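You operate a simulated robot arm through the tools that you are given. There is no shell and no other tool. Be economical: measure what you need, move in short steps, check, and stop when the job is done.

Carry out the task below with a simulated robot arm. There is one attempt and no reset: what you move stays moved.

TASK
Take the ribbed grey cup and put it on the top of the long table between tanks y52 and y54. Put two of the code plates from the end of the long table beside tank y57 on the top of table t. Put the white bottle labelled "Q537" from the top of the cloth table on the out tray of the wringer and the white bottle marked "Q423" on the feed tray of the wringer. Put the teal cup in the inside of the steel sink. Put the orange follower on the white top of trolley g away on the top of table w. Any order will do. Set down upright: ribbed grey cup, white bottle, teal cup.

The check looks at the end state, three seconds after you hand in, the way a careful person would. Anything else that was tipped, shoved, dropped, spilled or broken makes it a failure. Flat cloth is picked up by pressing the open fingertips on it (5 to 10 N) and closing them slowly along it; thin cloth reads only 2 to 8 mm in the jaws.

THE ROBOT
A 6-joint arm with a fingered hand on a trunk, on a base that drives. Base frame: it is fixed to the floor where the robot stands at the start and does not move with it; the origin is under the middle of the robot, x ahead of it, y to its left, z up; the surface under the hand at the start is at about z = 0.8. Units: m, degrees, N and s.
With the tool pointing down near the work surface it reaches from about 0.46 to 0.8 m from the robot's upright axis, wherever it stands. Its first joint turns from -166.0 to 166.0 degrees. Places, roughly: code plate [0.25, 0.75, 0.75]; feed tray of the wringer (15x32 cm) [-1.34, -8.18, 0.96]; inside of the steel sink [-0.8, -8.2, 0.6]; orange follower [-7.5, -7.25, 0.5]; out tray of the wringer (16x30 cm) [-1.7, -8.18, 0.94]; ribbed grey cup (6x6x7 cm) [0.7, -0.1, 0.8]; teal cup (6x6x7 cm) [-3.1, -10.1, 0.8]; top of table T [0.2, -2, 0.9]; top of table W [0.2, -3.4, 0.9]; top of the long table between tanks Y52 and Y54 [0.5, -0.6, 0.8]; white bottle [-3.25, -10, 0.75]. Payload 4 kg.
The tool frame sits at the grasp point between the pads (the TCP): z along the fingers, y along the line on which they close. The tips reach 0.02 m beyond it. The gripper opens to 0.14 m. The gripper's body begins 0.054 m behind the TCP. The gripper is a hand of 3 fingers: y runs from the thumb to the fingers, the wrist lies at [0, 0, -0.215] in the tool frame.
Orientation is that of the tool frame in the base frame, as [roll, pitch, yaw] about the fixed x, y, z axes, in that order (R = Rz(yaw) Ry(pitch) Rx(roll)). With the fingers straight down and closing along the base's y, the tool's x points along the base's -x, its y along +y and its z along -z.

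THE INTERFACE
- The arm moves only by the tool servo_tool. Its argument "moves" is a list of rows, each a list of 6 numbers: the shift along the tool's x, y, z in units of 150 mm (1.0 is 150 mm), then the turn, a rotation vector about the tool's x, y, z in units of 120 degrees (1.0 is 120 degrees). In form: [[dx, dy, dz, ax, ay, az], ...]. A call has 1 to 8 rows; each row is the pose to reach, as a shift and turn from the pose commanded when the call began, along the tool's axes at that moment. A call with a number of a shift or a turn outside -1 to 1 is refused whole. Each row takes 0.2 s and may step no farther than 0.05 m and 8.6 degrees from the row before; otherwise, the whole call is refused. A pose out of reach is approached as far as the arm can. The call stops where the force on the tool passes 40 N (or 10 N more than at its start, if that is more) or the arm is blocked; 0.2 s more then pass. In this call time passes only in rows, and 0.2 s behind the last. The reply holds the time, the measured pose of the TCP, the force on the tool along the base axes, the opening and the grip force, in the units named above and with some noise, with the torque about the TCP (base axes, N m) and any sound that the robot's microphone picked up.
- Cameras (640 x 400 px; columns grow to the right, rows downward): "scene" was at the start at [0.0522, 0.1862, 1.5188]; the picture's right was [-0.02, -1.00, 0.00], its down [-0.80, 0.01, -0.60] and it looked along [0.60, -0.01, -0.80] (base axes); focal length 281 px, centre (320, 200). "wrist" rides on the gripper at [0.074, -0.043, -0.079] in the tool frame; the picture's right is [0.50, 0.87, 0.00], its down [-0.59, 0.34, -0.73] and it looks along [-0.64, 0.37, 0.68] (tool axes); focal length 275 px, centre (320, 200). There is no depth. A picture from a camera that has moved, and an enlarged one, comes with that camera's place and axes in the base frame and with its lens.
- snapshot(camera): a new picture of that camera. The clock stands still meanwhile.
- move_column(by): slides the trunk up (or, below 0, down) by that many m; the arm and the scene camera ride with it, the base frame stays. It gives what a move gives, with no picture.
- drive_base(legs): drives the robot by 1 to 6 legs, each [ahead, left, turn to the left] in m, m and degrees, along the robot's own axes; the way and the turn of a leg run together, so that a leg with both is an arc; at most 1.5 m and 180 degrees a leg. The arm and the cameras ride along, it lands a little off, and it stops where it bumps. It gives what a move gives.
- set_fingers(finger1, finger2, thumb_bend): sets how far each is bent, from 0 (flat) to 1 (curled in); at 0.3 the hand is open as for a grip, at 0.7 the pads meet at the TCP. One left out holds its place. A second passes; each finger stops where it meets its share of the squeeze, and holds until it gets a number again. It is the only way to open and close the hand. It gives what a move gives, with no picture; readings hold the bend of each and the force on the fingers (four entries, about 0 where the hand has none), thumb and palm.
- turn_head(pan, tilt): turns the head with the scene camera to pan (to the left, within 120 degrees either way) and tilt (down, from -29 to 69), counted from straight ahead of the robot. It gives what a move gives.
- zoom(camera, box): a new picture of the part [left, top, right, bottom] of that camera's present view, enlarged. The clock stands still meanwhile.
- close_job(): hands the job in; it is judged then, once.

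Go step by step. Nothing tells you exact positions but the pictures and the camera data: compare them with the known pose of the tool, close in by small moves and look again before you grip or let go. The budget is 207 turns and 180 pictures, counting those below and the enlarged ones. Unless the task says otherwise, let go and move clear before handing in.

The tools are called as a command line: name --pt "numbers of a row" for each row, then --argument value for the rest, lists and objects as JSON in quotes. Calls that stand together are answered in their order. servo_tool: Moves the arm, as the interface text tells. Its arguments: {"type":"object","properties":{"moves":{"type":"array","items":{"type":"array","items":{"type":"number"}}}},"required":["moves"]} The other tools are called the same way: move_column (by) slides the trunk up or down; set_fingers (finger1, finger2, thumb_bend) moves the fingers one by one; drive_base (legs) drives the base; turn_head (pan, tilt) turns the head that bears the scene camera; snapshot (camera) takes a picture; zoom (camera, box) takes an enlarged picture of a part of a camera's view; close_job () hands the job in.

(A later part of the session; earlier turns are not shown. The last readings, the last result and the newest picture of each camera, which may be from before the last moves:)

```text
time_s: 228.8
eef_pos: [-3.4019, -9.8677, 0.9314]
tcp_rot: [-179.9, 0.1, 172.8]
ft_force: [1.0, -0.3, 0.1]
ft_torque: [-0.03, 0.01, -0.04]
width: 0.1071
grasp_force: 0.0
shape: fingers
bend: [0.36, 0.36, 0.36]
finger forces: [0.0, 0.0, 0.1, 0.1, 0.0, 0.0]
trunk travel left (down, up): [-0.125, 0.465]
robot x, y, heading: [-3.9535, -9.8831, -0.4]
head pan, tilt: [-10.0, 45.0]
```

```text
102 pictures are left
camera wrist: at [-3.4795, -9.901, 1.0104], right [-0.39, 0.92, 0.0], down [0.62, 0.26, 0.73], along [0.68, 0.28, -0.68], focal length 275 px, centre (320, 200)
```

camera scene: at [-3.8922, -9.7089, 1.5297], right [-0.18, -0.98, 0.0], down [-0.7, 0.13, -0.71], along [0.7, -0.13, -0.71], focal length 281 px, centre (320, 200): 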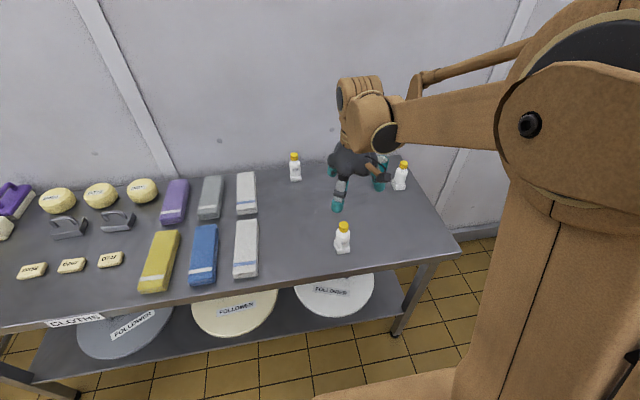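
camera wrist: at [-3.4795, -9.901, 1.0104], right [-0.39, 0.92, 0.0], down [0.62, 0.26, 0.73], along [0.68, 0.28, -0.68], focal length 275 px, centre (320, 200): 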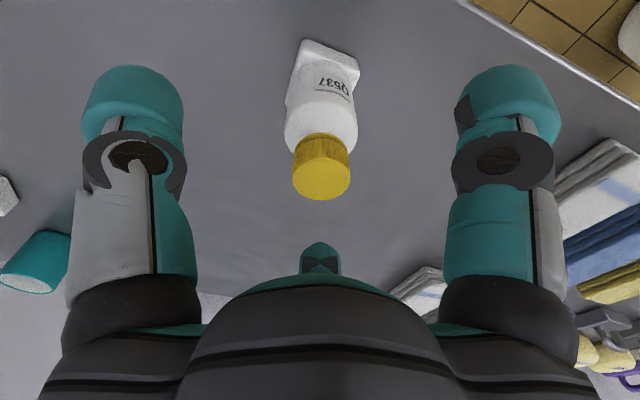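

Still centred. I'll go down another 5 cm and close gently.

servo_tool --pt "0 0 0.15 0 0 0" --pt "0 0 0.34 0 0 0"

snapshot --camera "wrist"

set_fingers --finger1 0.52 --finger2 0.52 --thumb_bend 0.52

set_fingers --finger1 0.6 --finger2 0.6 --thumb_bend 0.6

snapshot --camera "wrist"

```text
time_s: 229.4
eef_pos: [-3.4007, -9.8691, 0.8819]
tcp_rot: [-179.8, 0.1, 172.8]
ft_force: [-0.2, -0.9, 0.0]
ft_torque: [-0.05, 0.0, 0.01]
width: 0.1067
grasp_force: 0.0
shape: fingers
bend: [0.36, 0.36, 0.36]
finger forces: [0.0, 0.0, 0.0, 0.0, 0.0, 0.1]
trunk travel left (down, up): [-0.125, 0.465]
robot x, y, heading: [-3.9546, -9.8841, -0.4]
head pan, tilt: [-10.0, 45.0]
```

```text
101 pictures are left
camera wrist: at [-3.4792, -9.9031, 0.9598], right [-0.39, 0.92, 0.0], down [0.62, 0.26, 0.73], along [0.68, 0.28, -0.68], focal length 275 px, centre (320, 200)
```

wrist: 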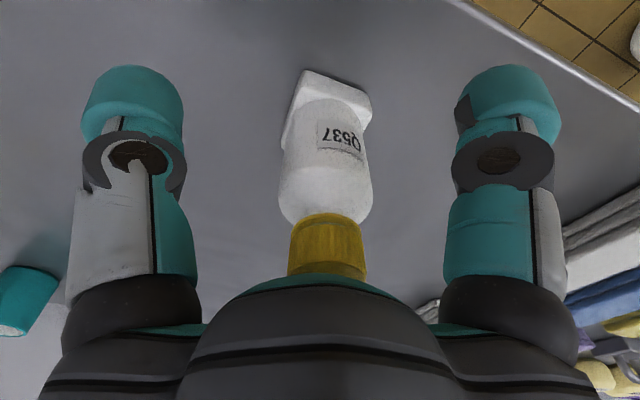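

```text
time_s: 230.4
eef_pos: [-3.4004, -9.8692, 0.8829]
tcp_rot: [-179.9, 0.0, 172.9]
ft_force: [-0.2, -0.1, -0.4]
ft_torque: [-0.01, 0.04, -0.01]
width: 0.0575
grasp_force: 0.1
shape: fingers
bend: [0.52, 0.52, 0.52]
finger forces: [0.1, 0.0, 0.0, 0.0, 0.1, 0.1]
trunk travel left (down, up): [-0.125, 0.465]
robot x, y, heading: [-3.9505, -9.8854, -0.3]
head pan, tilt: [-10.0, 45.0]
```

```text
time_s: 231.4
eef_pos: [-3.4008, -9.8706, 0.8813]
tcp_rot: [180.0, 0.1, 172.8]
ft_force: [-0.2, -1.1, 0.4]
ft_torque: [-0.02, 0.02, 0.02]
width: 0.0356
grasp_force: 1.8
shape: fingers
bend: [0.59, 0.59, 0.6]
finger forces: [1.8, 1.8, 0.0, 0.0, 0.7, 0.1]
trunk travel left (down, up): [-0.125, 0.465]
robot x, y, heading: [-3.9536, -9.8828, -0.4]
head pan, tilt: [-10.0, 45.0]
```

```text
100 pictures are left
camera wrist: at [-3.4794, -9.903, 0.9602], right [-0.39, 0.92, 0.0], down [0.62, 0.26, 0.73], along [0.68, 0.28, -0.68], focal length 275 px, centre (320, 200)
```

wrist: 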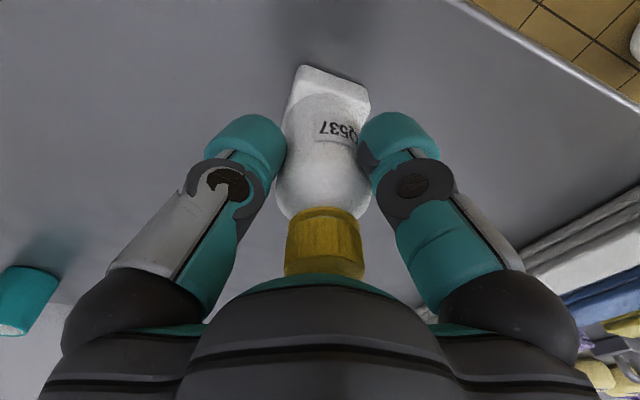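

I'll tighten and lift.

set_fingers --finger1 0.64 --finger2 0.64 --thumb_bend 0.64

servo_tool --pt "0 0 -0.1 0 0 0" --pt "0 0 -0.4 0 0 0" --pt "0 0 -0.7 0 0 0" --pt "0 0 -1 0 0 0"

servo_tool --pt "0 0 -0.33 0 0 0" --pt "0 0 -0.66 0 0 0" --pt "0 0 -0.99 0 0 0"

servo_tool --pt "0 0 -0.3 0 0 0" --pt "0 0 -0.6 0 0 0"

snapshot --camera "wrist"

```text
time_s: 232.4
eef_pos: [-3.4004, -9.869, 0.8807]
tcp_rot: [-179.9, 0.1, 172.8]
ft_force: [0.2, -0.4, 0.2]
ft_torque: [-0.03, 0.03, 0.03]
width: 0.0334
grasp_force: 9.8
shape: fingers
bend: [0.59, 0.59, 0.61]
finger forces: [6.5, 6.6, 0.0, 0.0, 5.7, 0.0]
trunk travel left (down, up): [-0.125, 0.465]
robot x, y, heading: [-3.9526, -9.883, -0.5]
head pan, tilt: [-10.0, 45.0]
```

```text
time_s: 233.4
eef_pos: [-3.4003, -9.8698, 1.0328]
tcp_rot: [-179.9, 0.1, 172.7]
ft_force: [0.4, -0.3, -2.0]
ft_torque: [-0.01, -0.01, -0.05]
width: 0.0337
grasp_force: 8.9
shape: fingers
bend: [0.59, 0.59, 0.61]
finger forces: [6.4, 6.7, 0.0, 0.0, 5.7, 0.0]
trunk travel left (down, up): [-0.125, 0.465]
robot x, y, heading: [-3.9501, -9.8812, -0.5]
head pan, tilt: [-10.0, 45.0]
```

```text
time_s: 234.2
eef_pos: [-3.4026, -9.8688, 1.1798]
tcp_rot: [-179.9, 0.1, 172.9]
ft_force: [-0.6, 0.6, -1.3]
ft_torque: [0.01, 0.01, 0.0]
width: 0.0331
grasp_force: 9.0
shape: fingers
bend: [0.59, 0.59, 0.61]
finger forces: [6.5, 6.5, 0.0, 0.0, 5.7, 0.0]
trunk travel left (down, up): [-0.125, 0.465]
robot x, y, heading: [-3.9538, -9.883, -0.6]
head pan, tilt: [-10.0, 45.0]
```

```text
time_s: 234.8
eef_pos: [-3.4011, -9.8698, 1.2712]
tcp_rot: [-179.9, 0.1, 172.7]
ft_force: [0.2, 0.7, -1.8]
ft_torque: [0.02, -0.01, 0.04]
width: 0.0335
grasp_force: 9.3
shape: fingers
bend: [0.59, 0.59, 0.61]
finger forces: [6.3, 6.6, 0.0, 0.1, 5.4, 0.0]
trunk travel left (down, up): [-0.125, 0.465]
robot x, y, heading: [-3.9494, -9.8842, -0.1]
head pan, tilt: [-10.0, 45.0]
```

```text
99 pictures are left
camera wrist: at [-3.48, -9.9036, 1.3487], right [-0.39, 0.92, 0.0], down [0.62, 0.26, 0.74], along [0.68, 0.28, -0.68], focal length 275 px, centre (320, 200)
```

wrist: 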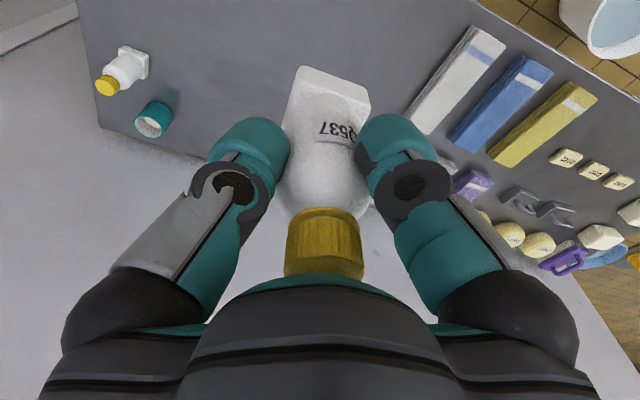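

Q537 is in hand. I'll drive back around to the wringer.

drive_base --legs '[[-0.35, 0, 0], [0, 1.3, 0], [0, 1.23, 0], [1.3, 0, 0]]'

turn_head --pan 0 --tilt 20

snapshot --camera "scene"

```text
time_s: 255.2
eef_pos: [-2.4537, -7.307, 1.2695]
tcp_rot: [-179.9, 0.1, 172.5]
ft_force: [0.4, -1.3, -1.5]
ft_torque: [-0.01, 0.03, 0.05]
width: 0.0333
grasp_force: 9.2
shape: fingers
bend: [0.59, 0.59, 0.61]
finger forces: [6.3, 6.5, 0.1, 0.1, 5.6, 0.1]
trunk travel left (down, up): [-0.125, 0.465]
robot x, y, heading: [-3.0059, -7.3152, -0.8]
head pan, tilt: [-10.0, 45.0]
```

```text
time_s: 256.1
eef_pos: [-2.4522, -7.3065, 1.2695]
tcp_rot: [-179.9, 0.0, 172.5]
ft_force: [0.2, -0.7, -1.0]
ft_torque: [-0.01, -0.01, 0.02]
width: 0.0333
grasp_force: 8.9
shape: fingers
bend: [0.59, 0.59, 0.61]
finger forces: [6.4, 6.6, 0.0, 0.1, 5.6, 0.1]
trunk travel left (down, up): [-0.125, 0.465]
robot x, y, heading: [-3.001, -7.3164, -0.7]
head pan, tilt: [0.0, 20.0]
```

```text
98 pictures are left
camera scene: at [-2.9303, -7.1285, 1.5683], right [-0.01, -1.0, 0.0], down [-0.34, 0.0, -0.94], along [0.94, -0.01, -0.34], focal length 281 px, centre (320, 200)
```

scene: 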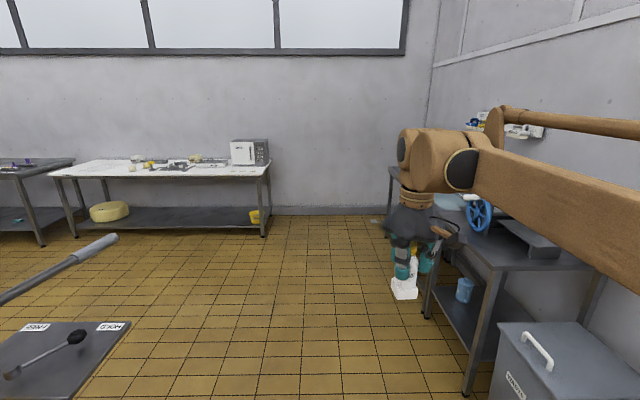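

The way is clear. I'll go on to x of about -1.7 and turn to face the wringer.

drive_base --legs '[[1.3, 0, 0], [0, 0, -89.3]]'

turn_head --pan 0 --tilt 42

snapshot --camera "scene"

```text
time_s: 266.5
eef_pos: [-1.6928, -7.8794, 1.2695]
tcp_rot: [-179.9, 0.1, 82.4]
ft_force: [0.3, 0.1, -0.2]
ft_torque: [-0.01, 0.03, 0.01]
width: 0.0328
grasp_force: 9.0
shape: fingers
bend: [0.6, 0.59, 0.62]
finger forces: [5.9, 6.5, 0.0, 0.0, 5.4, 0.0]
trunk travel left (down, up): [-0.125, 0.465]
robot x, y, heading: [-1.7006, -7.3277, -91.1]
head pan, tilt: [0.0, 20.0]
```

```text
time_s: 267.4
eef_pos: [-1.6931, -7.8789, 1.2683]
tcp_rot: [-179.9, 0.1, 82.3]
ft_force: [0.6, -0.6, -1.6]
ft_torque: [0.01, 0.04, 0.0]
width: 0.0327
grasp_force: 8.5
shape: fingers
bend: [0.6, 0.59, 0.62]
finger forces: [5.9, 6.5, 0.0, 0.1, 5.4, 0.0]
trunk travel left (down, up): [-0.125, 0.465]
robot x, y, heading: [-1.7015, -7.3242, -91.0]
head pan, tilt: [0.0, 42.0]
```

```text
97 pictures are left
camera scene: at [-1.5125, -7.3977, 1.5341], right [-1.0, 0.02, 0.0], down [0.01, 0.67, -0.74], along [-0.01, -0.74, -0.67], focal length 281 px, centre (320, 200)
```

scene: 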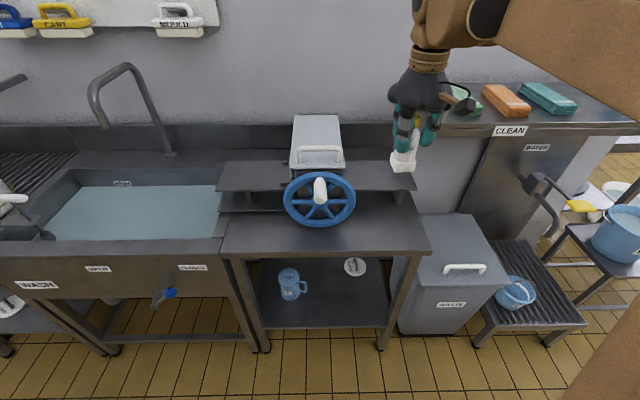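

The out tray is at x -1.85 to -1.6, y -8.28 to -8.10, z of about 0.94. The wringer's right side is near x -1.59, and the CLEAN shelf starts at x -1.795, y < -8.15, z of about 1.13. I'll aim for (-1.70, -8.15), repositioning the base first.

drive_base --legs '[[0, 0.17, 0], [0.2, 0, 1]]'

turn_head --pan -5 --tilt 48

snapshot --camera "scene"

snapshot --camera "wrist"

```text
time_s: 270.0
eef_pos: [-1.5117, -8.078, 1.2692]
tcp_rot: [-179.9, 0.1, 83.2]
ft_force: [0.1, 0.2, -3.0]
ft_torque: [0.02, 0.02, -0.02]
width: 0.0331
grasp_force: 9.4
shape: fingers
bend: [0.6, 0.59, 0.62]
finger forces: [5.9, 6.6, 0.0, 0.1, 5.5, 0.0]
trunk travel left (down, up): [-0.125, 0.465]
robot x, y, heading: [-1.5255, -7.5288, -90.0]
head pan, tilt: [0.0, 42.0]
```

```text
time_s: 270.7
eef_pos: [-1.5116, -8.0766, 1.2691]
tcp_rot: [-179.8, 0.2, 83.1]
ft_force: [0.2, 0.3, -1.7]
ft_torque: [-0.01, 0.02, 0.02]
width: 0.0332
grasp_force: 9.2
shape: fingers
bend: [0.6, 0.59, 0.62]
finger forces: [6.1, 6.5, 0.1, 0.0, 5.6, 0.1]
trunk travel left (down, up): [-0.125, 0.465]
robot x, y, heading: [-1.5285, -7.5268, -90.1]
head pan, tilt: [-5.0, 48.0]
```

```text
96 pictures are left
camera scene: at [-1.3464, -7.587, 1.5255], right [-1.0, 0.09, 0.0], down [0.06, 0.74, -0.67], along [-0.06, -0.67, -0.74], focal length 281 px, centre (320, 200)
```

scene: 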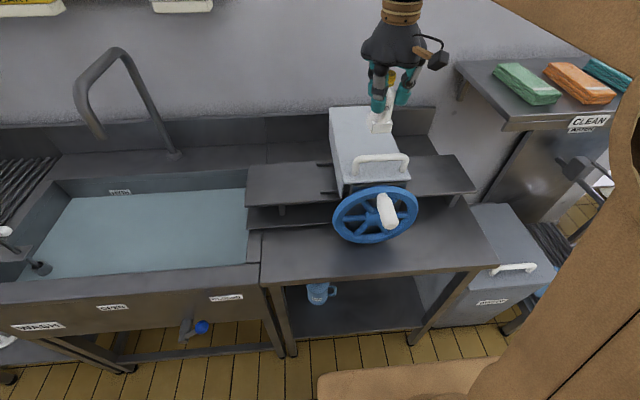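

```text
95 pictures are left
camera wrist: at [-1.5448, -7.9986, 1.348], right [0.92, 0.39, 0.0], down [0.27, -0.62, 0.74], along [0.29, -0.68, -0.68], focal length 275 px, centre (320, 200)
```

wrist: 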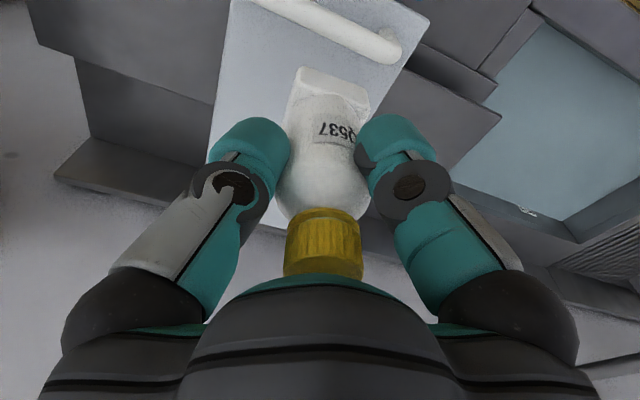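

A refined estimate puts the shelf corner at about (-1.87, -8.19), so there is more room. I'll target (-1.72, -8.17), moving over it while still high.

servo_tool --pt "-0.13 -0.217 0 0 0 0" --pt "-0.26 -0.434 0 0 0 0" --pt "-0.39 -0.65 0 0 0 0"

servo_tool --pt "-0.13 -0.217 0 0 0 0" --pt "-0.26 -0.434 0 0 0 0" --pt "-0.39 -0.65 0 0 0 0"

snapshot --camera "scene"

snapshot --camera "wrist"

```text
time_s: 271.5
eef_pos: [-1.6175, -8.1249, 1.2705]
tcp_rot: [-179.9, 0.0, 83.4]
ft_force: [0.1, 0.2, -0.2]
ft_torque: [-0.01, -0.03, 0.0]
width: 0.0326
grasp_force: 9.3
shape: fingers
bend: [0.6, 0.59, 0.62]
finger forces: [6.1, 6.5, 0.0, 0.0, 5.5, 0.1]
trunk travel left (down, up): [-0.125, 0.465]
robot x, y, heading: [-1.5278, -7.527, -89.7]
head pan, tilt: [-5.0, 48.0]
```

```text
time_s: 272.3
eef_pos: [-1.7214, -8.1725, 1.2677]
tcp_rot: [-179.9, 0.1, 83.2]
ft_force: [0.3, -0.2, -1.8]
ft_torque: [0.0, 0.01, 0.03]
width: 0.033
grasp_force: 9.1
shape: fingers
bend: [0.6, 0.59, 0.62]
finger forces: [6.2, 6.5, 0.0, 0.0, 5.6, 0.1]
trunk travel left (down, up): [-0.125, 0.465]
robot x, y, heading: [-1.533, -7.5224, -89.9]
head pan, tilt: [-5.0, 48.0]
```

```text
94 pictures are left
camera scene: at [-1.3476, -7.588, 1.5256], right [-1.0, 0.09, 0.0], down [0.06, 0.74, -0.67], along [-0.06, -0.67, -0.74], focal length 281 px, centre (320, 200)
```

scene: 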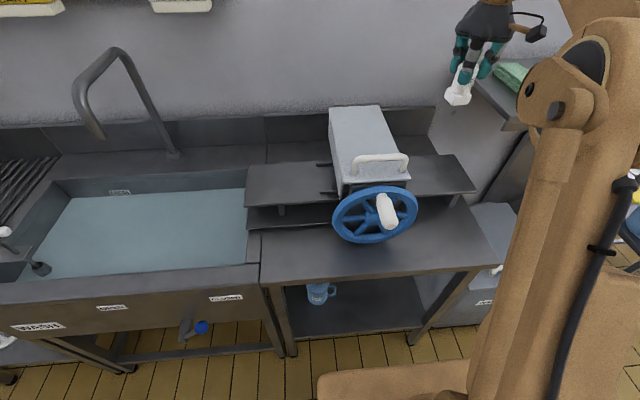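

```text
93 pictures are left
camera wrist: at [-1.7542, -8.0947, 1.3467], right [0.92, 0.39, 0.0], down [0.27, -0.62, 0.73], along [0.29, -0.68, -0.68], focal length 275 px, centre (320, 200)
```

wrist: 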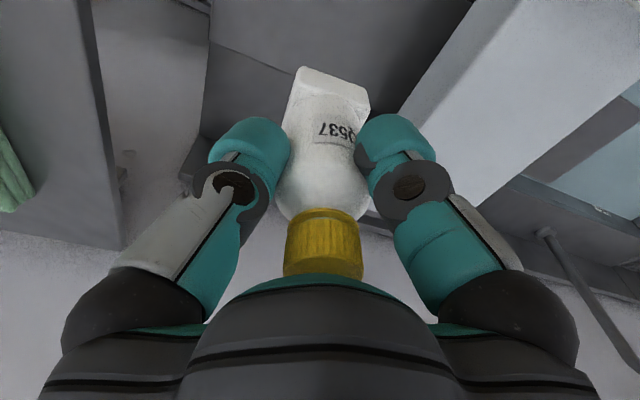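

The hand is over the tray with the forearm in front of the shelf. I'll descend stepwise while checking.

servo_tool --pt "0 0 0.3 0 0 0" --pt "0 0 0.6 0 0 0" --pt "0 0 0.85 0 0 0"

snapshot --camera "scene"

snapshot --camera "wrist"

```text
time_s: 273.1
eef_pos: [-1.7196, -8.1695, 1.14]
tcp_rot: [-180.0, 0.1, 83.3]
ft_force: [0.1, -0.2, -0.9]
ft_torque: [0.0, -0.04, 0.0]
width: 0.0331
grasp_force: 9.4
shape: fingers
bend: [0.6, 0.59, 0.62]
finger forces: [5.8, 6.6, 0.0, 0.1, 5.6, 0.1]
trunk travel left (down, up): [-0.125, 0.465]
robot x, y, heading: [-1.5281, -7.5236, -89.9]
head pan, tilt: [-5.0, 48.0]
```

```text
92 pictures are left
camera scene: at [-1.3467, -7.5875, 1.5255], right [-1.0, 0.09, 0.0], down [0.06, 0.74, -0.67], along [-0.06, -0.67, -0.74], focal length 281 px, centre (320, 200)
```

scene: 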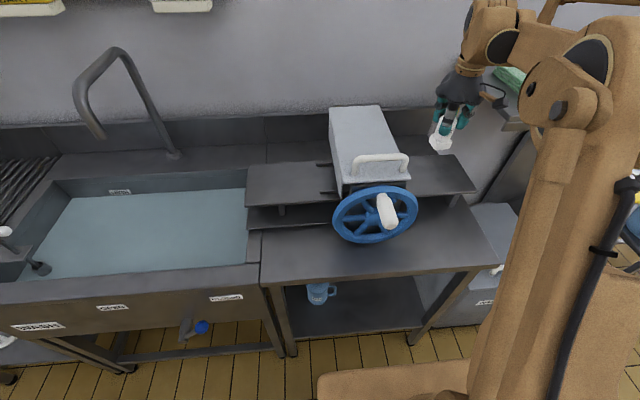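

```text
91 pictures are left
camera wrist: at [-1.7526, -8.0927, 1.2192], right [0.92, 0.39, 0.0], down [0.27, -0.62, 0.73], along [0.29, -0.68, -0.68], focal length 275 px, centre (320, 200)
```

wrist: 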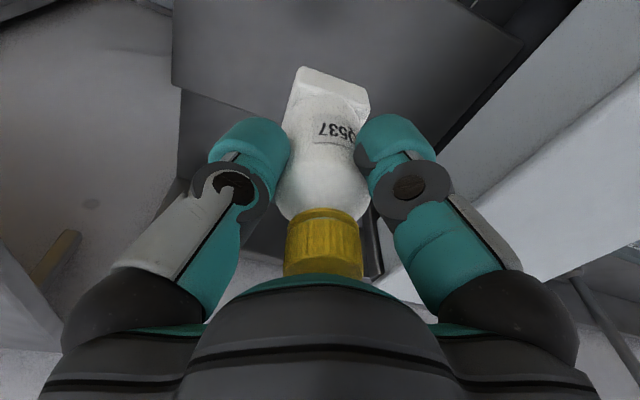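

The bottle is above the middle of the tray. I'll continue down slowly.

servo_tool --pt "0 0 0.25 0 0 0" --pt "0 0 0.5 0 0 0" --pt "0 0 0.65 0 0 0"

zoom --camera "scene" --box '[340, 80, 540, 230]'

zoom --camera "wrist" --box '[160, 0, 480, 200]'

```text
time_s: 273.9
eef_pos: [-1.7182, -8.1729, 1.0449]
tcp_rot: [-179.9, 0.2, 83.2]
ft_force: [0.9, 0.6, -1.5]
ft_torque: [0.04, 0.01, 0.03]
width: 0.0331
grasp_force: 9.6
shape: fingers
bend: [0.6, 0.59, 0.62]
finger forces: [5.9, 6.6, 0.1, 0.1, 5.5, 0.0]
trunk travel left (down, up): [-0.125, 0.465]
robot x, y, heading: [-1.5271, -7.5239, -90.1]
head pan, tilt: [-5.0, 48.0]
```

```text
2.67 times, centred on (440, 155) of scene
camera zoom: at [-1.3467, -7.5872, 1.5255], right [-1.0, 0.09, 0.0], down [0.06, 0.74, -0.67], along [-0.06, -0.67, -0.74], focal length 749 px, centre (0, 320)
```

zoom: 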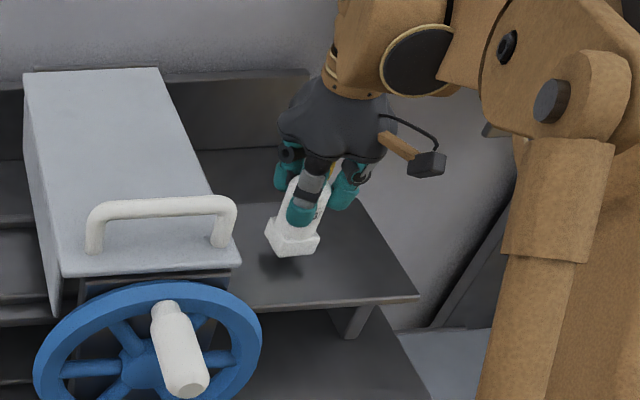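

```text
2.00 times, centred on (320, 100) of wrist
camera zoom: at [-1.752, -8.0936, 1.1232], right [0.92, 0.39, 0.0], down [0.27, -0.62, 0.74], along [0.29, -0.68, -0.68], focal length 551 px, centre (320, 400)
```

zoom: 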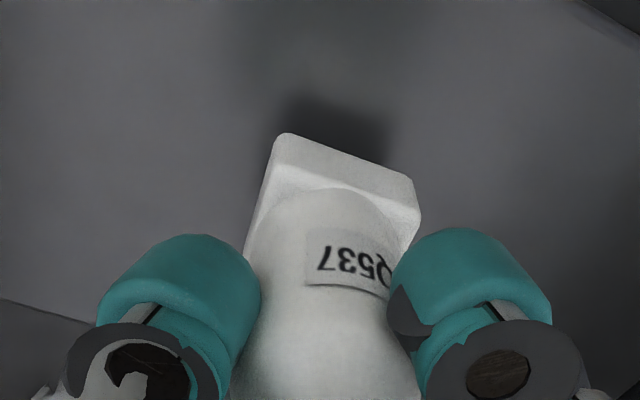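

It is just above the tray with good clearance. I'll do the last centimetres in fine steps.

servo_tool --pt "0 0 0.03 0 0 0" --pt "0 0 0.06 0 0 0"

servo_tool --pt "0 0 0.015 0 0 0" --pt "0 0 0.03 0 0 0"

servo_tool --pt "0 0 0.013 0 0 0" --pt "0 0 0.02 0 0 0"

zoom --camera "wrist" --box '[160, 0, 480, 200]'

```text
time_s: 274.5
eef_pos: [-1.7192, -8.1719, 1.0355]
tcp_rot: [-179.9, 0.1, 83.2]
ft_force: [-0.2, -0.3, -1.2]
ft_torque: [0.03, -0.02, -0.02]
width: 0.0327
grasp_force: 9.2
shape: fingers
bend: [0.6, 0.59, 0.62]
finger forces: [5.9, 6.7, 0.1, 0.0, 5.5, 0.1]
trunk travel left (down, up): [-0.125, 0.465]
robot x, y, heading: [-1.5304, -7.5264, -89.8]
head pan, tilt: [-5.0, 48.0]
```

```text
time_s: 275.1
eef_pos: [-1.7204, -8.1703, 1.0304]
tcp_rot: [-179.9, 0.0, 83.2]
ft_force: [-0.3, 0.7, -1.2]
ft_torque: [-0.02, 0.02, 0.05]
width: 0.0329
grasp_force: 8.7
shape: fingers
bend: [0.6, 0.59, 0.62]
finger forces: [6.0, 6.5, 0.0, 0.1, 5.5, 0.1]
trunk travel left (down, up): [-0.125, 0.465]
robot x, y, heading: [-1.5257, -7.527, -90.0]
head pan, tilt: [-5.0, 48.0]
```

```text
time_s: 275.7
eef_pos: [-1.7196, -8.1694, 1.0297]
tcp_rot: [-179.8, 0.0, 83.2]
ft_force: [0.1, 0.2, -1.5]
ft_torque: [0.03, 0.0, 0.02]
width: 0.0326
grasp_force: 9.0
shape: fingers
bend: [0.6, 0.59, 0.62]
finger forces: [5.9, 6.6, 0.0, 0.0, 5.6, 0.0]
trunk travel left (down, up): [-0.125, 0.465]
robot x, y, heading: [-1.5275, -7.5285, -89.9]
head pan, tilt: [-5.0, 48.0]
```

```text
2.00 times, centred on (320, 100) of wrist
camera zoom: at [-1.7529, -8.0922, 1.1071], right [0.92, 0.39, 0.0], down [0.27, -0.62, 0.74], along [0.29, -0.68, -0.68], focal length 551 px, centre (320, 400)
```

zoom: 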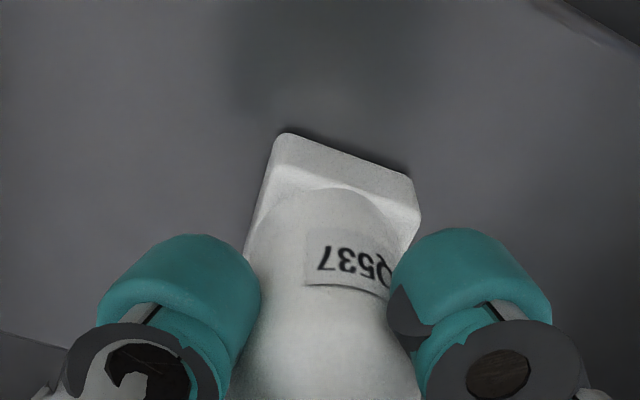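

servo_tool --pt "0 0 0.015 0 0 0" --pt "0 0 0.025 0 0 0"

servo_tool --pt "0 0 0.013 0 0 0" --pt "0 0 0.02 0 0 0"

zoom --camera "wrist" --box '[160, 0, 480, 200]'

```text
time_s: 276.3
eef_pos: [-1.7197, -8.1712, 1.0263]
tcp_rot: [-179.9, 0.2, 83.2]
ft_force: [-0.3, -3.0, 16.2]
ft_torque: [-0.08, -0.06, -0.01]
width: 0.0324
grasp_force: 12.3
shape: fingers
bend: [0.6, 0.59, 0.62]
finger forces: [7.6, 9.6, 0.0, 0.1, 7.2, 0.1]
trunk travel left (down, up): [-0.125, 0.465]
robot x, y, heading: [-1.5244, -7.527, -90.0]
head pan, tilt: [-5.0, 48.0]
```

```text
time_s: 276.9
eef_pos: [-1.7188, -8.1697, 1.0222]
tcp_rot: [-179.9, 0.2, 83.2]
ft_force: [-0.9, -4.4, 19.6]
ft_torque: [-0.1, -0.04, -0.03]
width: 0.032
grasp_force: 13.3
shape: fingers
bend: [0.6, 0.59, 0.62]
finger forces: [7.4, 10.9, 0.0, 0.0, 8.3, 0.1]
trunk travel left (down, up): [-0.125, 0.465]
robot x, y, heading: [-1.5309, -7.5279, -89.8]
head pan, tilt: [-5.0, 48.0]
```

```text
2.00 times, centred on (320, 100) of wrist
camera zoom: at [-1.7524, -8.0916, 1.1012], right [0.92, 0.39, 0.0], down [0.27, -0.62, 0.74], along [0.29, -0.68, -0.68], focal length 551 px, centre (320, 400)
```

zoom: 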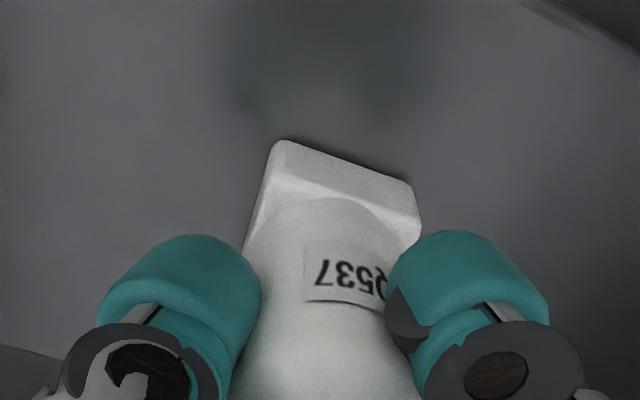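

The bottle is on the tray (contact at z 1.026). I'll ease up, release, then rise straight.

servo_tool --pt "0 0 -0.02 0 0 0"

set_fingers --finger1 0.52 --finger2 0.52 --thumb_bend 0.52

set_fingers --finger1 0.4 --finger2 0.4 --thumb_bend 0.4

servo_tool --pt "0 0 -0.15 0 0 0" --pt "0 0 -0.4 0 0 0" --pt "0 0 -0.7 0 0 0" --pt "0 0 -1 0 0 0"

servo_tool --pt "0 0 -0.33 0 0 0" --pt "0 0 -0.66 0 0 0" --pt "0.3 0 -0.66 0 0 0" --pt "0.6 0 -0.66 0 0 0"

snapshot --camera "scene"

```text
time_s: 277.3
eef_pos: [-1.7201, -8.1712, 1.0232]
tcp_rot: [-179.8, 0.1, 83.2]
ft_force: [-0.2, 0.3, -1.3]
ft_torque: [-0.05, -0.02, 0.0]
width: 0.0325
grasp_force: 9.9
shape: fingers
bend: [0.6, 0.59, 0.62]
finger forces: [6.5, 7.7, 0.1, 0.1, 6.7, 0.0]
trunk travel left (down, up): [-0.125, 0.465]
robot x, y, heading: [-1.5279, -7.5259, -89.6]
head pan, tilt: [-5.0, 48.0]
```

```text
time_s: 278.3
eef_pos: [-1.7197, -8.1714, 1.025]
tcp_rot: [-179.8, 0.1, 83.2]
ft_force: [-0.3, -0.1, -1.5]
ft_torque: [0.01, 0.04, 0.0]
width: 0.0573
grasp_force: 0.1
shape: fingers
bend: [0.52, 0.52, 0.52]
finger forces: [0.0, 0.0, 0.0, 0.0, 0.1, 0.0]
trunk travel left (down, up): [-0.125, 0.465]
robot x, y, heading: [-1.527, -7.5244, -89.9]
head pan, tilt: [-5.0, 48.0]
```

```text
time_s: 279.3
eef_pos: [-1.7197, -8.1704, 1.0244]
tcp_rot: [-179.8, 0.2, 83.2]
ft_force: [-0.8, -0.3, -0.8]
ft_torque: [-0.03, -0.03, 0.04]
width: 0.0946
grasp_force: 0.1
shape: fingers
bend: [0.4, 0.4, 0.4]
finger forces: [0.1, 0.0, 0.0, 0.0, 0.0, 0.1]
trunk travel left (down, up): [-0.125, 0.465]
robot x, y, heading: [-1.5283, -7.5224, -90.0]
head pan, tilt: [-5.0, 48.0]
```

```text
time_s: 280.3
eef_pos: [-1.7177, -8.1692, 1.1742]
tcp_rot: [-179.9, 0.1, 83.2]
ft_force: [-0.4, 0.2, 0.2]
ft_torque: [0.03, 0.02, 0.01]
width: 0.0948
grasp_force: 0.0
shape: fingers
bend: [0.4, 0.4, 0.4]
finger forces: [0.0, 0.0, 0.0, 0.0, 0.0, 0.0]
trunk travel left (down, up): [-0.125, 0.465]
robot x, y, heading: [-1.5266, -7.5292, -89.8]
head pan, tilt: [-5.0, 48.0]
```

```text
time_s: 281.3
eef_pos: [-1.706, -8.0803, 1.2735]
tcp_rot: [-179.9, 0.2, 83.3]
ft_force: [0.5, -0.1, -0.2]
ft_torque: [-0.03, 0.01, -0.02]
width: 0.095
grasp_force: 0.0
shape: fingers
bend: [0.4, 0.4, 0.4]
finger forces: [0.0, 0.1, 0.0, 0.1, 0.0, 0.0]
trunk travel left (down, up): [-0.125, 0.465]
robot x, y, heading: [-1.5272, -7.5281, -89.6]
head pan, tilt: [-5.0, 48.0]
```

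```text
86 pictures are left
camera scene: at [-1.3463, -7.5857, 1.5255], right [-1.0, 0.09, 0.0], down [0.06, 0.74, -0.67], along [-0.06, -0.67, -0.74], focal length 281 px, centre (320, 200)
```

scene: 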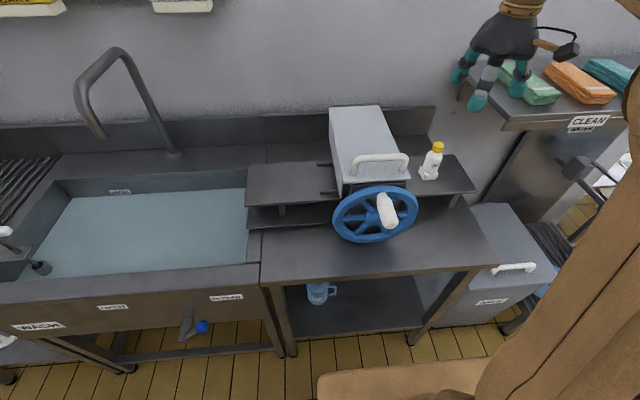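

Q537 is standing on the out tray. I'll drive back to the cloth table for the third bottle and the teal cup.

drive_base --legs '[[-0.2, 0, 0], [0, 0, 89.6], [-1.4, 0, 0], [-1.4, 0, 0], [0, -1.4, 0], [0, -1.3, 0]]'

turn_head --pan 0 --tilt 38

snapshot --camera "scene"

```text
time_s: 312.6
eef_pos: [-3.8504, -10.2117, 1.2721]
tcp_rot: [-180.0, 0.1, 170.6]
ft_force: [-0.5, 1.3, -0.2]
ft_torque: [-0.01, -0.01, -0.01]
width: 0.095
grasp_force: 0.1
shape: fingers
bend: [0.4, 0.4, 0.4]
finger forces: [0.0, 0.0, 0.1, 0.0, 0.0, 0.0]
trunk travel left (down, up): [-0.125, 0.465]
robot x, y, heading: [-4.4024, -10.0081, -2.6]
head pan, tilt: [-5.0, 48.0]
```

```text
time_s: 313.3
eef_pos: [-3.8515, -10.2107, 1.2722]
tcp_rot: [-179.9, 0.1, 170.5]
ft_force: [-0.2, -0.4, 0.2]
ft_torque: [0.03, 0.02, -0.01]
width: 0.095
grasp_force: 0.1
shape: fingers
bend: [0.4, 0.4, 0.4]
finger forces: [0.0, 0.0, 0.1, 0.1, 0.1, 0.1]
trunk travel left (down, up): [-0.125, 0.465]
robot x, y, heading: [-4.3946, -10.0048, -2.5]
head pan, tilt: [0.0, 38.0]
```

```text
85 pictures are left
camera scene: at [-4.3243, -9.8219, 1.5399], right [-0.05, -1.0, 0.0], down [-0.62, 0.03, -0.79], along [0.79, -0.04, -0.62], focal length 281 px, centre (320, 200)
```

scene: 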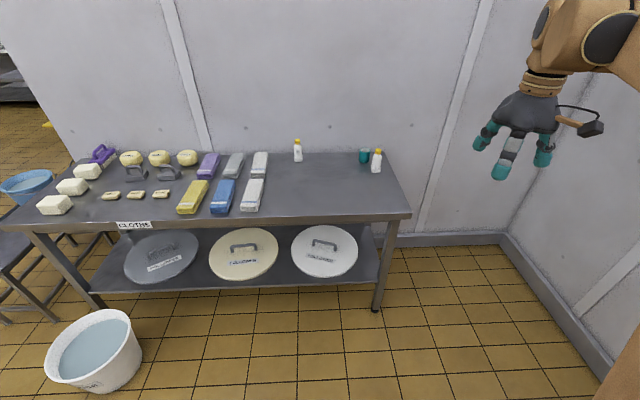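

I'll drive up to the table and straighten the heading.

drive_base --legs '[[0.57, -0.02, 2.5]]'

turn_head --pan -15 --tilt 45

zoom --camera "scene" --box '[220, 100, 460, 250]'

snapshot --camera "wrist"

```text
time_s: 316.6
eef_pos: [-3.2817, -10.2328, 1.2726]
tcp_rot: [-179.8, 0.0, 172.1]
ft_force: [-0.6, -0.8, 0.0]
ft_torque: [-0.01, 0.02, -0.01]
width: 0.0952
grasp_force: 0.0
shape: fingers
bend: [0.4, 0.4, 0.4]
finger forces: [0.1, 0.1, 0.0, 0.0, 0.0, 0.1]
trunk travel left (down, up): [-0.125, 0.465]
robot x, y, heading: [-3.8369, -10.0419, -0.9]
head pan, tilt: [0.0, 38.0]
```

```text
time_s: 317.3
eef_pos: [-3.2829, -10.2325, 1.2736]
tcp_rot: [180.0, 0.1, 172.1]
ft_force: [-0.2, -0.5, -0.6]
ft_torque: [0.01, 0.01, 0.01]
width: 0.0948
grasp_force: 0.1
shape: fingers
bend: [0.4, 0.4, 0.4]
finger forces: [0.0, 0.0, 0.0, 0.0, 0.1, 0.0]
trunk travel left (down, up): [-0.125, 0.465]
robot x, y, heading: [-3.8341, -10.0446, -1.2]
head pan, tilt: [-15.0, 45.0]
```

```text
2.67 times, centred on (340, 175) of scene
camera zoom: at [-3.7747, -9.8776, 1.5297], right [-0.28, -0.96, 0.0], down [-0.68, 0.19, -0.71], along [0.68, -0.19, -0.71], focal length 749 px, centre (267, 267)
```

zoom: 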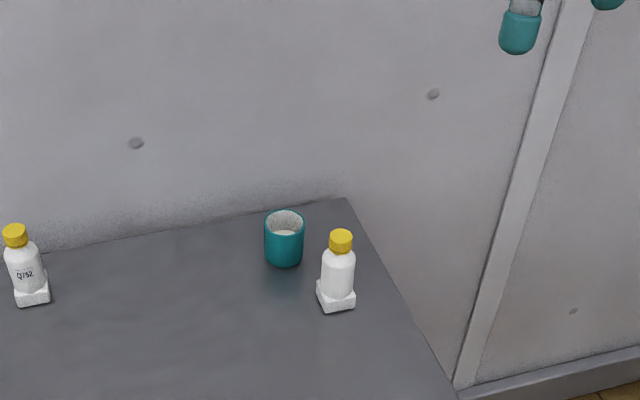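

```text
83 pictures are left
camera wrist: at [-3.3616, -10.2657, 1.3512], right [-0.38, 0.93, 0.0], down [0.63, 0.26, 0.74], along [0.68, 0.28, -0.68], focal length 275 px, centre (320, 200)
```

wrist: 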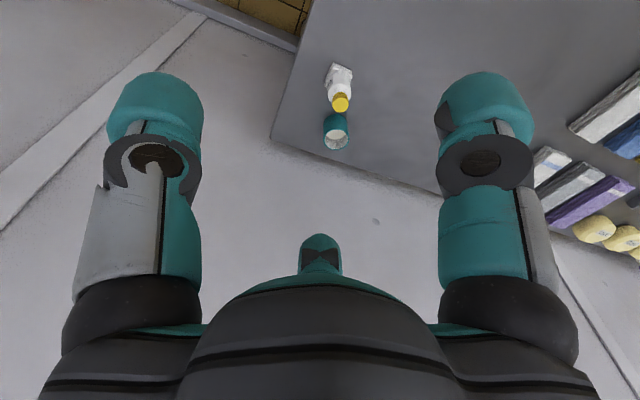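

The third bottle is at (-3.164, -10.145), with the teal cup 10 cm beyond it at (-3.069, -10.103). I'll move over the bottle and rotate the hand 60° so the cup lies between two fingers.

servo_tool --pt "-0.235 0.229 0 0 0 0" --pt "-0.47 0.458 0 0 0 0" --pt "-0.706 0.687 0 0 0 0"

servo_tool --pt "0 0 0 0 0 0.0625" --pt "0 0 0 0 0 0.125" --pt "0 0 0 0 0 0.1875" --pt "0 0 0 0 0 0.25" --pt "0 0 0.2 0 0 0.3125" --pt "0 0 0.5 0 0 0.375" --pt "0 0 0.8 0 0 0.4375" --pt "0 0 1 0 0 0.5"

snapshot --camera "wrist"

snapshot --camera "scene"

```text
time_s: 318.1
eef_pos: [-3.1614, -10.1449, 1.2727]
tcp_rot: [-179.9, 0.1, 172.1]
ft_force: [0.3, 0.2, 0.3]
ft_torque: [-0.01, 0.02, -0.03]
width: 0.0949
grasp_force: 0.0
shape: fingers
bend: [0.4, 0.4, 0.4]
finger forces: [0.0, 0.0, 0.0, 0.0, 0.1, 0.0]
trunk travel left (down, up): [-0.125, 0.465]
robot x, y, heading: [-3.8314, -10.043, -1.1]
head pan, tilt: [-15.0, 45.0]
```

```text
time_s: 319.9
eef_pos: [-3.1657, -10.1434, 1.1233]
tcp_rot: [180.0, 0.1, 112.1]
ft_force: [-0.9, -0.3, 0.0]
ft_torque: [-0.01, -0.03, 0.02]
width: 0.0947
grasp_force: 0.0
shape: fingers
bend: [0.4, 0.4, 0.4]
finger forces: [0.1, 0.0, 0.0, 0.0, 0.0, 0.0]
trunk travel left (down, up): [-0.125, 0.465]
robot x, y, heading: [-3.8384, -10.0426, -0.8]
head pan, tilt: [-15.0, 45.0]
```

```text
82 pictures are left
camera wrist: at [-3.233, -10.091, 1.2003], right [0.62, 0.79, 0.0], down [0.53, -0.42, 0.74], along [0.58, -0.45, -0.68], focal length 275 px, centre (320, 200)
```

wrist: 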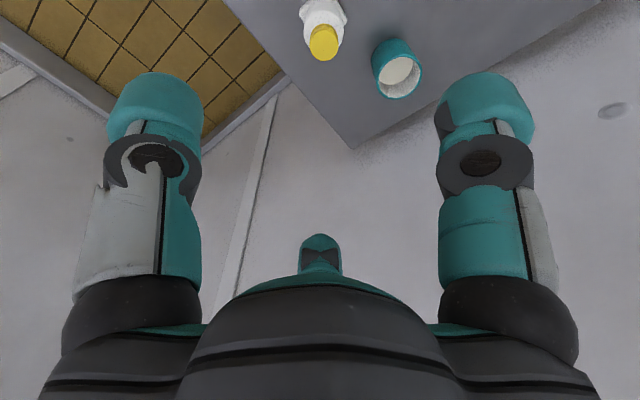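

```text
81 pictures are left
camera scene: at [-3.7745, -9.8777, 1.5297], right [-0.28, -0.96, 0.0], down [-0.68, 0.2, -0.71], along [0.68, -0.2, -0.71], focal length 281 px, centre (320, 200)
```

scene: 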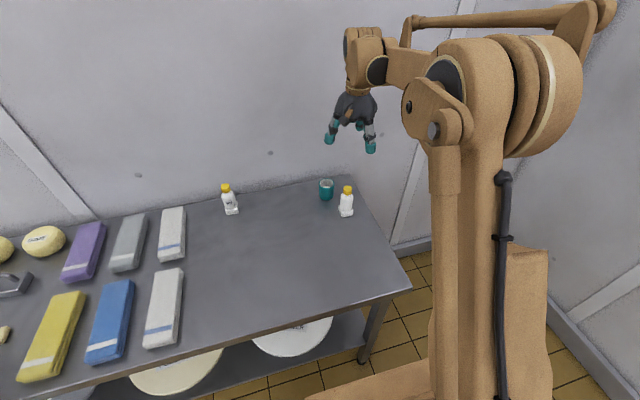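

The cup lies in the gap between two fingers and the bottle is centred. I'll descend.

servo_tool --pt "0 0 0.3 0 0 0" --pt "0 0 0.6 0 0 0" --pt "0 0 0.9 0 0 0" --pt "0 0 1 0 0 0"

snapshot --camera "wrist"

```text
time_s: 320.9
eef_pos: [-3.1638, -10.1462, 0.9723]
tcp_rot: [179.9, 0.1, 112.2]
ft_force: [0.3, 0.6, 0.8]
ft_torque: [-0.04, 0.02, 0.0]
width: 0.0945
grasp_force: 0.0
shape: fingers
bend: [0.4, 0.4, 0.4]
finger forces: [0.1, 0.0, 0.0, 0.1, 0.0, 0.1]
trunk travel left (down, up): [-0.125, 0.465]
robot x, y, heading: [-3.8322, -10.0422, -1.1]
head pan, tilt: [-15.0, 45.0]
```

```text
80 pictures are left
camera wrist: at [-3.2313, -10.0939, 1.0507], right [0.61, 0.79, 0.0], down [0.53, -0.42, 0.74], along [0.58, -0.45, -0.68], focal length 275 px, centre (320, 200)
```

wrist: 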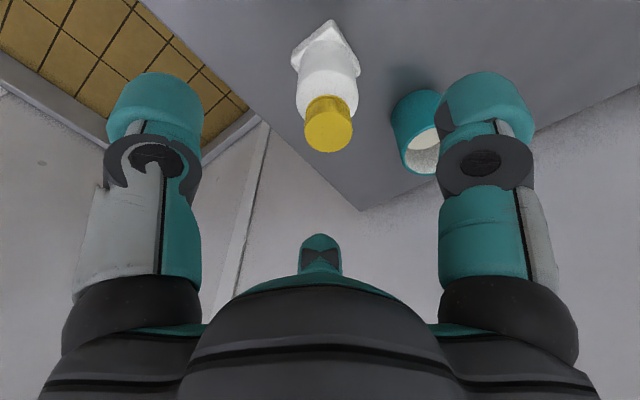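

There is plenty of gap to the cup. I'll go on to the grip height and close.

servo_tool --pt "0.01 0.01 0.3 0 0 0" --pt "0.01 0.01 0.6 0 0 0"

snapshot --camera "wrist"

set_fingers --finger1 0.53 --finger2 0.53 --thumb_bend 0.53

set_fingers --finger1 0.61 --finger2 0.61 --thumb_bend 0.61

set_fingers --finger1 0.64 --finger2 0.64 --thumb_bend 0.64

snapshot --camera "wrist"

```text
time_s: 321.5
eef_pos: [-3.1613, -10.1444, 0.8821]
tcp_rot: [179.9, 0.1, 112.1]
ft_force: [-0.2, -0.5, -0.5]
ft_torque: [-0.02, 0.01, 0.0]
width: 0.0944
grasp_force: 0.0
shape: fingers
bend: [0.4, 0.4, 0.4]
finger forces: [0.1, 0.0, 0.0, 0.0, 0.0, 0.0]
trunk travel left (down, up): [-0.125, 0.465]
robot x, y, heading: [-3.8342, -10.0431, -0.7]
head pan, tilt: [-15.0, 45.0]
```

```text
79 pictures are left
camera wrist: at [-3.2285, -10.0914, 0.9604], right [0.61, 0.79, 0.0], down [0.53, -0.42, 0.74], along [0.58, -0.45, -0.68], focal length 275 px, centre (320, 200)
```

wrist: 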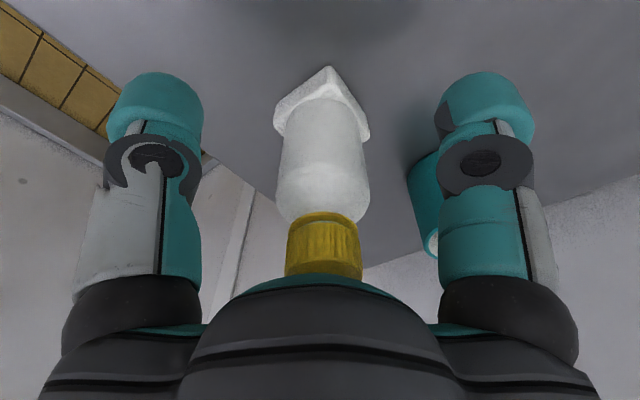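

```text
time_s: 322.5
eef_pos: [-3.1608, -10.144, 0.8823]
tcp_rot: [179.9, 0.1, 112.0]
ft_force: [0.2, -0.2, -0.5]
ft_torque: [0.04, 0.0, 0.01]
width: 0.0545
grasp_force: 0.0
shape: fingers
bend: [0.53, 0.53, 0.53]
finger forces: [0.1, 0.0, 0.0, 0.0, 0.0, 0.1]
trunk travel left (down, up): [-0.125, 0.465]
robot x, y, heading: [-3.8335, -10.0442, -0.9]
head pan, tilt: [-15.0, 45.0]
```

```text
time_s: 323.5
eef_pos: [-3.1616, -10.1432, 0.8829]
tcp_rot: [179.9, 0.1, 112.1]
ft_force: [0.0, 0.6, 0.1]
ft_torque: [0.02, 0.0, 0.0]
width: 0.0347
grasp_force: 3.7
shape: fingers
bend: [0.59, 0.59, 0.6]
finger forces: [2.6, 3.1, 0.0, 0.1, 2.2, 0.0]
trunk travel left (down, up): [-0.125, 0.465]
robot x, y, heading: [-3.8358, -10.0422, -0.9]
head pan, tilt: [-15.0, 45.0]
```

```text
time_s: 324.5
eef_pos: [-3.1616, -10.1438, 0.8817]
tcp_rot: [-180.0, 0.1, 112.1]
ft_force: [-0.4, 0.1, 0.1]
ft_torque: [-0.03, -0.01, 0.02]
width: 0.0338
grasp_force: 9.8
shape: fingers
bend: [0.6, 0.59, 0.61]
finger forces: [6.1, 6.5, 0.1, 0.0, 6.4, 0.2]
trunk travel left (down, up): [-0.125, 0.465]
robot x, y, heading: [-3.8367, -10.0453, -1.2]
head pan, tilt: [-15.0, 45.0]
```

```text
78 pictures are left
camera wrist: at [-3.2287, -10.0914, 0.9609], right [0.61, 0.79, 0.0], down [0.53, -0.42, 0.74], along [0.58, -0.45, -0.68], focal length 275 px, centre (320, 200)
```

wrist: 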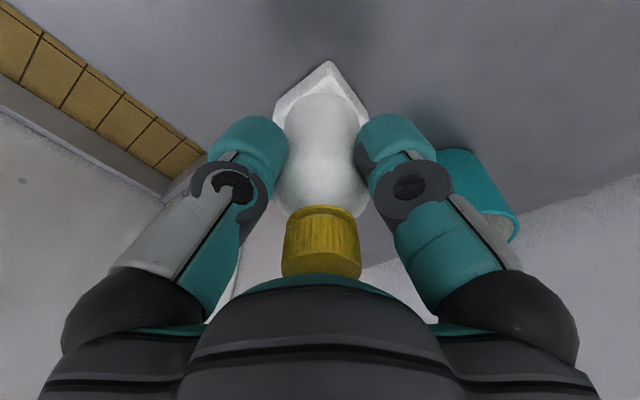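

Bottle gripped. I'll lift it up to travel height and drive back to the wringer.

servo_tool --pt "0 0 -0.1 0 0 0" --pt "0 0 -0.4 0 0 0" --pt "0 0 -0.7 0 0 0" --pt "0 0 -1 0 0 0"

servo_tool --pt "0 0 -0.33 0 0 0" --pt "0 0 -0.66 0 0 0" --pt "0 0 -0.99 0 0 0"

servo_tool --pt "0 0 -0.3 0 0 0" --pt "0 0 -0.6 0 0 0"

snapshot --camera "scene"

```text
time_s: 325.5
eef_pos: [-3.1619, -10.145, 1.0355]
tcp_rot: [180.0, 0.2, 112.1]
ft_force: [-0.4, -0.2, -1.2]
ft_torque: [-0.04, 0.04, -0.02]
width: 0.0337
grasp_force: 9.3
shape: fingers
bend: [0.6, 0.59, 0.61]
finger forces: [6.1, 6.5, 0.0, 0.0, 6.4, 0.0]
trunk travel left (down, up): [-0.125, 0.465]
robot x, y, heading: [-3.8379, -10.0442, -0.9]
head pan, tilt: [-15.0, 45.0]
```

```text
time_s: 326.3
eef_pos: [-3.1623, -10.1422, 1.1822]
tcp_rot: [179.9, 0.1, 112.1]
ft_force: [0.4, -0.8, -1.3]
ft_torque: [-0.01, 0.03, 0.02]
width: 0.0337
grasp_force: 9.3
shape: fingers
bend: [0.6, 0.59, 0.61]
finger forces: [6.2, 6.5, 0.0, 0.0, 6.2, 0.0]
trunk travel left (down, up): [-0.125, 0.465]
robot x, y, heading: [-3.8361, -10.045, -1.2]
head pan, tilt: [-15.0, 45.0]
```

```text
time_s: 326.9
eef_pos: [-3.1642, -10.1433, 1.2738]
tcp_rot: [179.8, 0.0, 112.1]
ft_force: [-0.2, -0.7, -1.2]
ft_torque: [0.01, -0.01, 0.04]
width: 0.0335
grasp_force: 9.9
shape: fingers
bend: [0.6, 0.59, 0.61]
finger forces: [6.2, 6.4, 0.0, 0.0, 6.2, 0.1]
trunk travel left (down, up): [-0.125, 0.465]
robot x, y, heading: [-3.8351, -10.0436, -1.2]
head pan, tilt: [-15.0, 45.0]
```

```text
77 pictures are left
camera scene: at [-3.7748, -9.8776, 1.5297], right [-0.28, -0.96, 0.0], down [-0.68, 0.2, -0.71], along [0.68, -0.2, -0.71], focal length 281 px, centre (320, 200)
```

scene: 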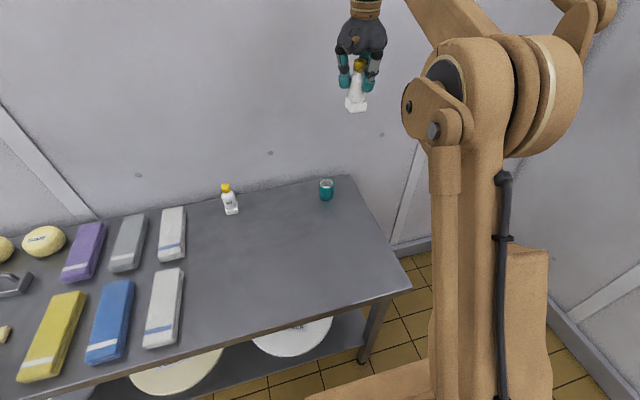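

I'll drive back to the wringer.

drive_base --legs '[[-0.45, 0, 1], [0, 1.4, 0], [0, 1.3, 0], [1.5, 0, 0], [1.5, 0, 0]]'

```text
time_s: 356.3
eef_pos: [-0.6074, -7.5222, 1.2743]
tcp_rot: [-180.0, 0.1, 111.2]
ft_force: [-0.3, 0.2, -2.1]
ft_torque: [0.0, 0.01, 0.0]
width: 0.0333
grasp_force: 8.8
shape: fingers
bend: [0.6, 0.59, 0.61]
finger forces: [6.1, 6.5, 0.1, 0.1, 6.2, 0.1]
trunk travel left (down, up): [-0.125, 0.465]
robot x, y, heading: [-1.277, -7.4085, -1.7]
head pan, tilt: [-15.0, 45.0]
```

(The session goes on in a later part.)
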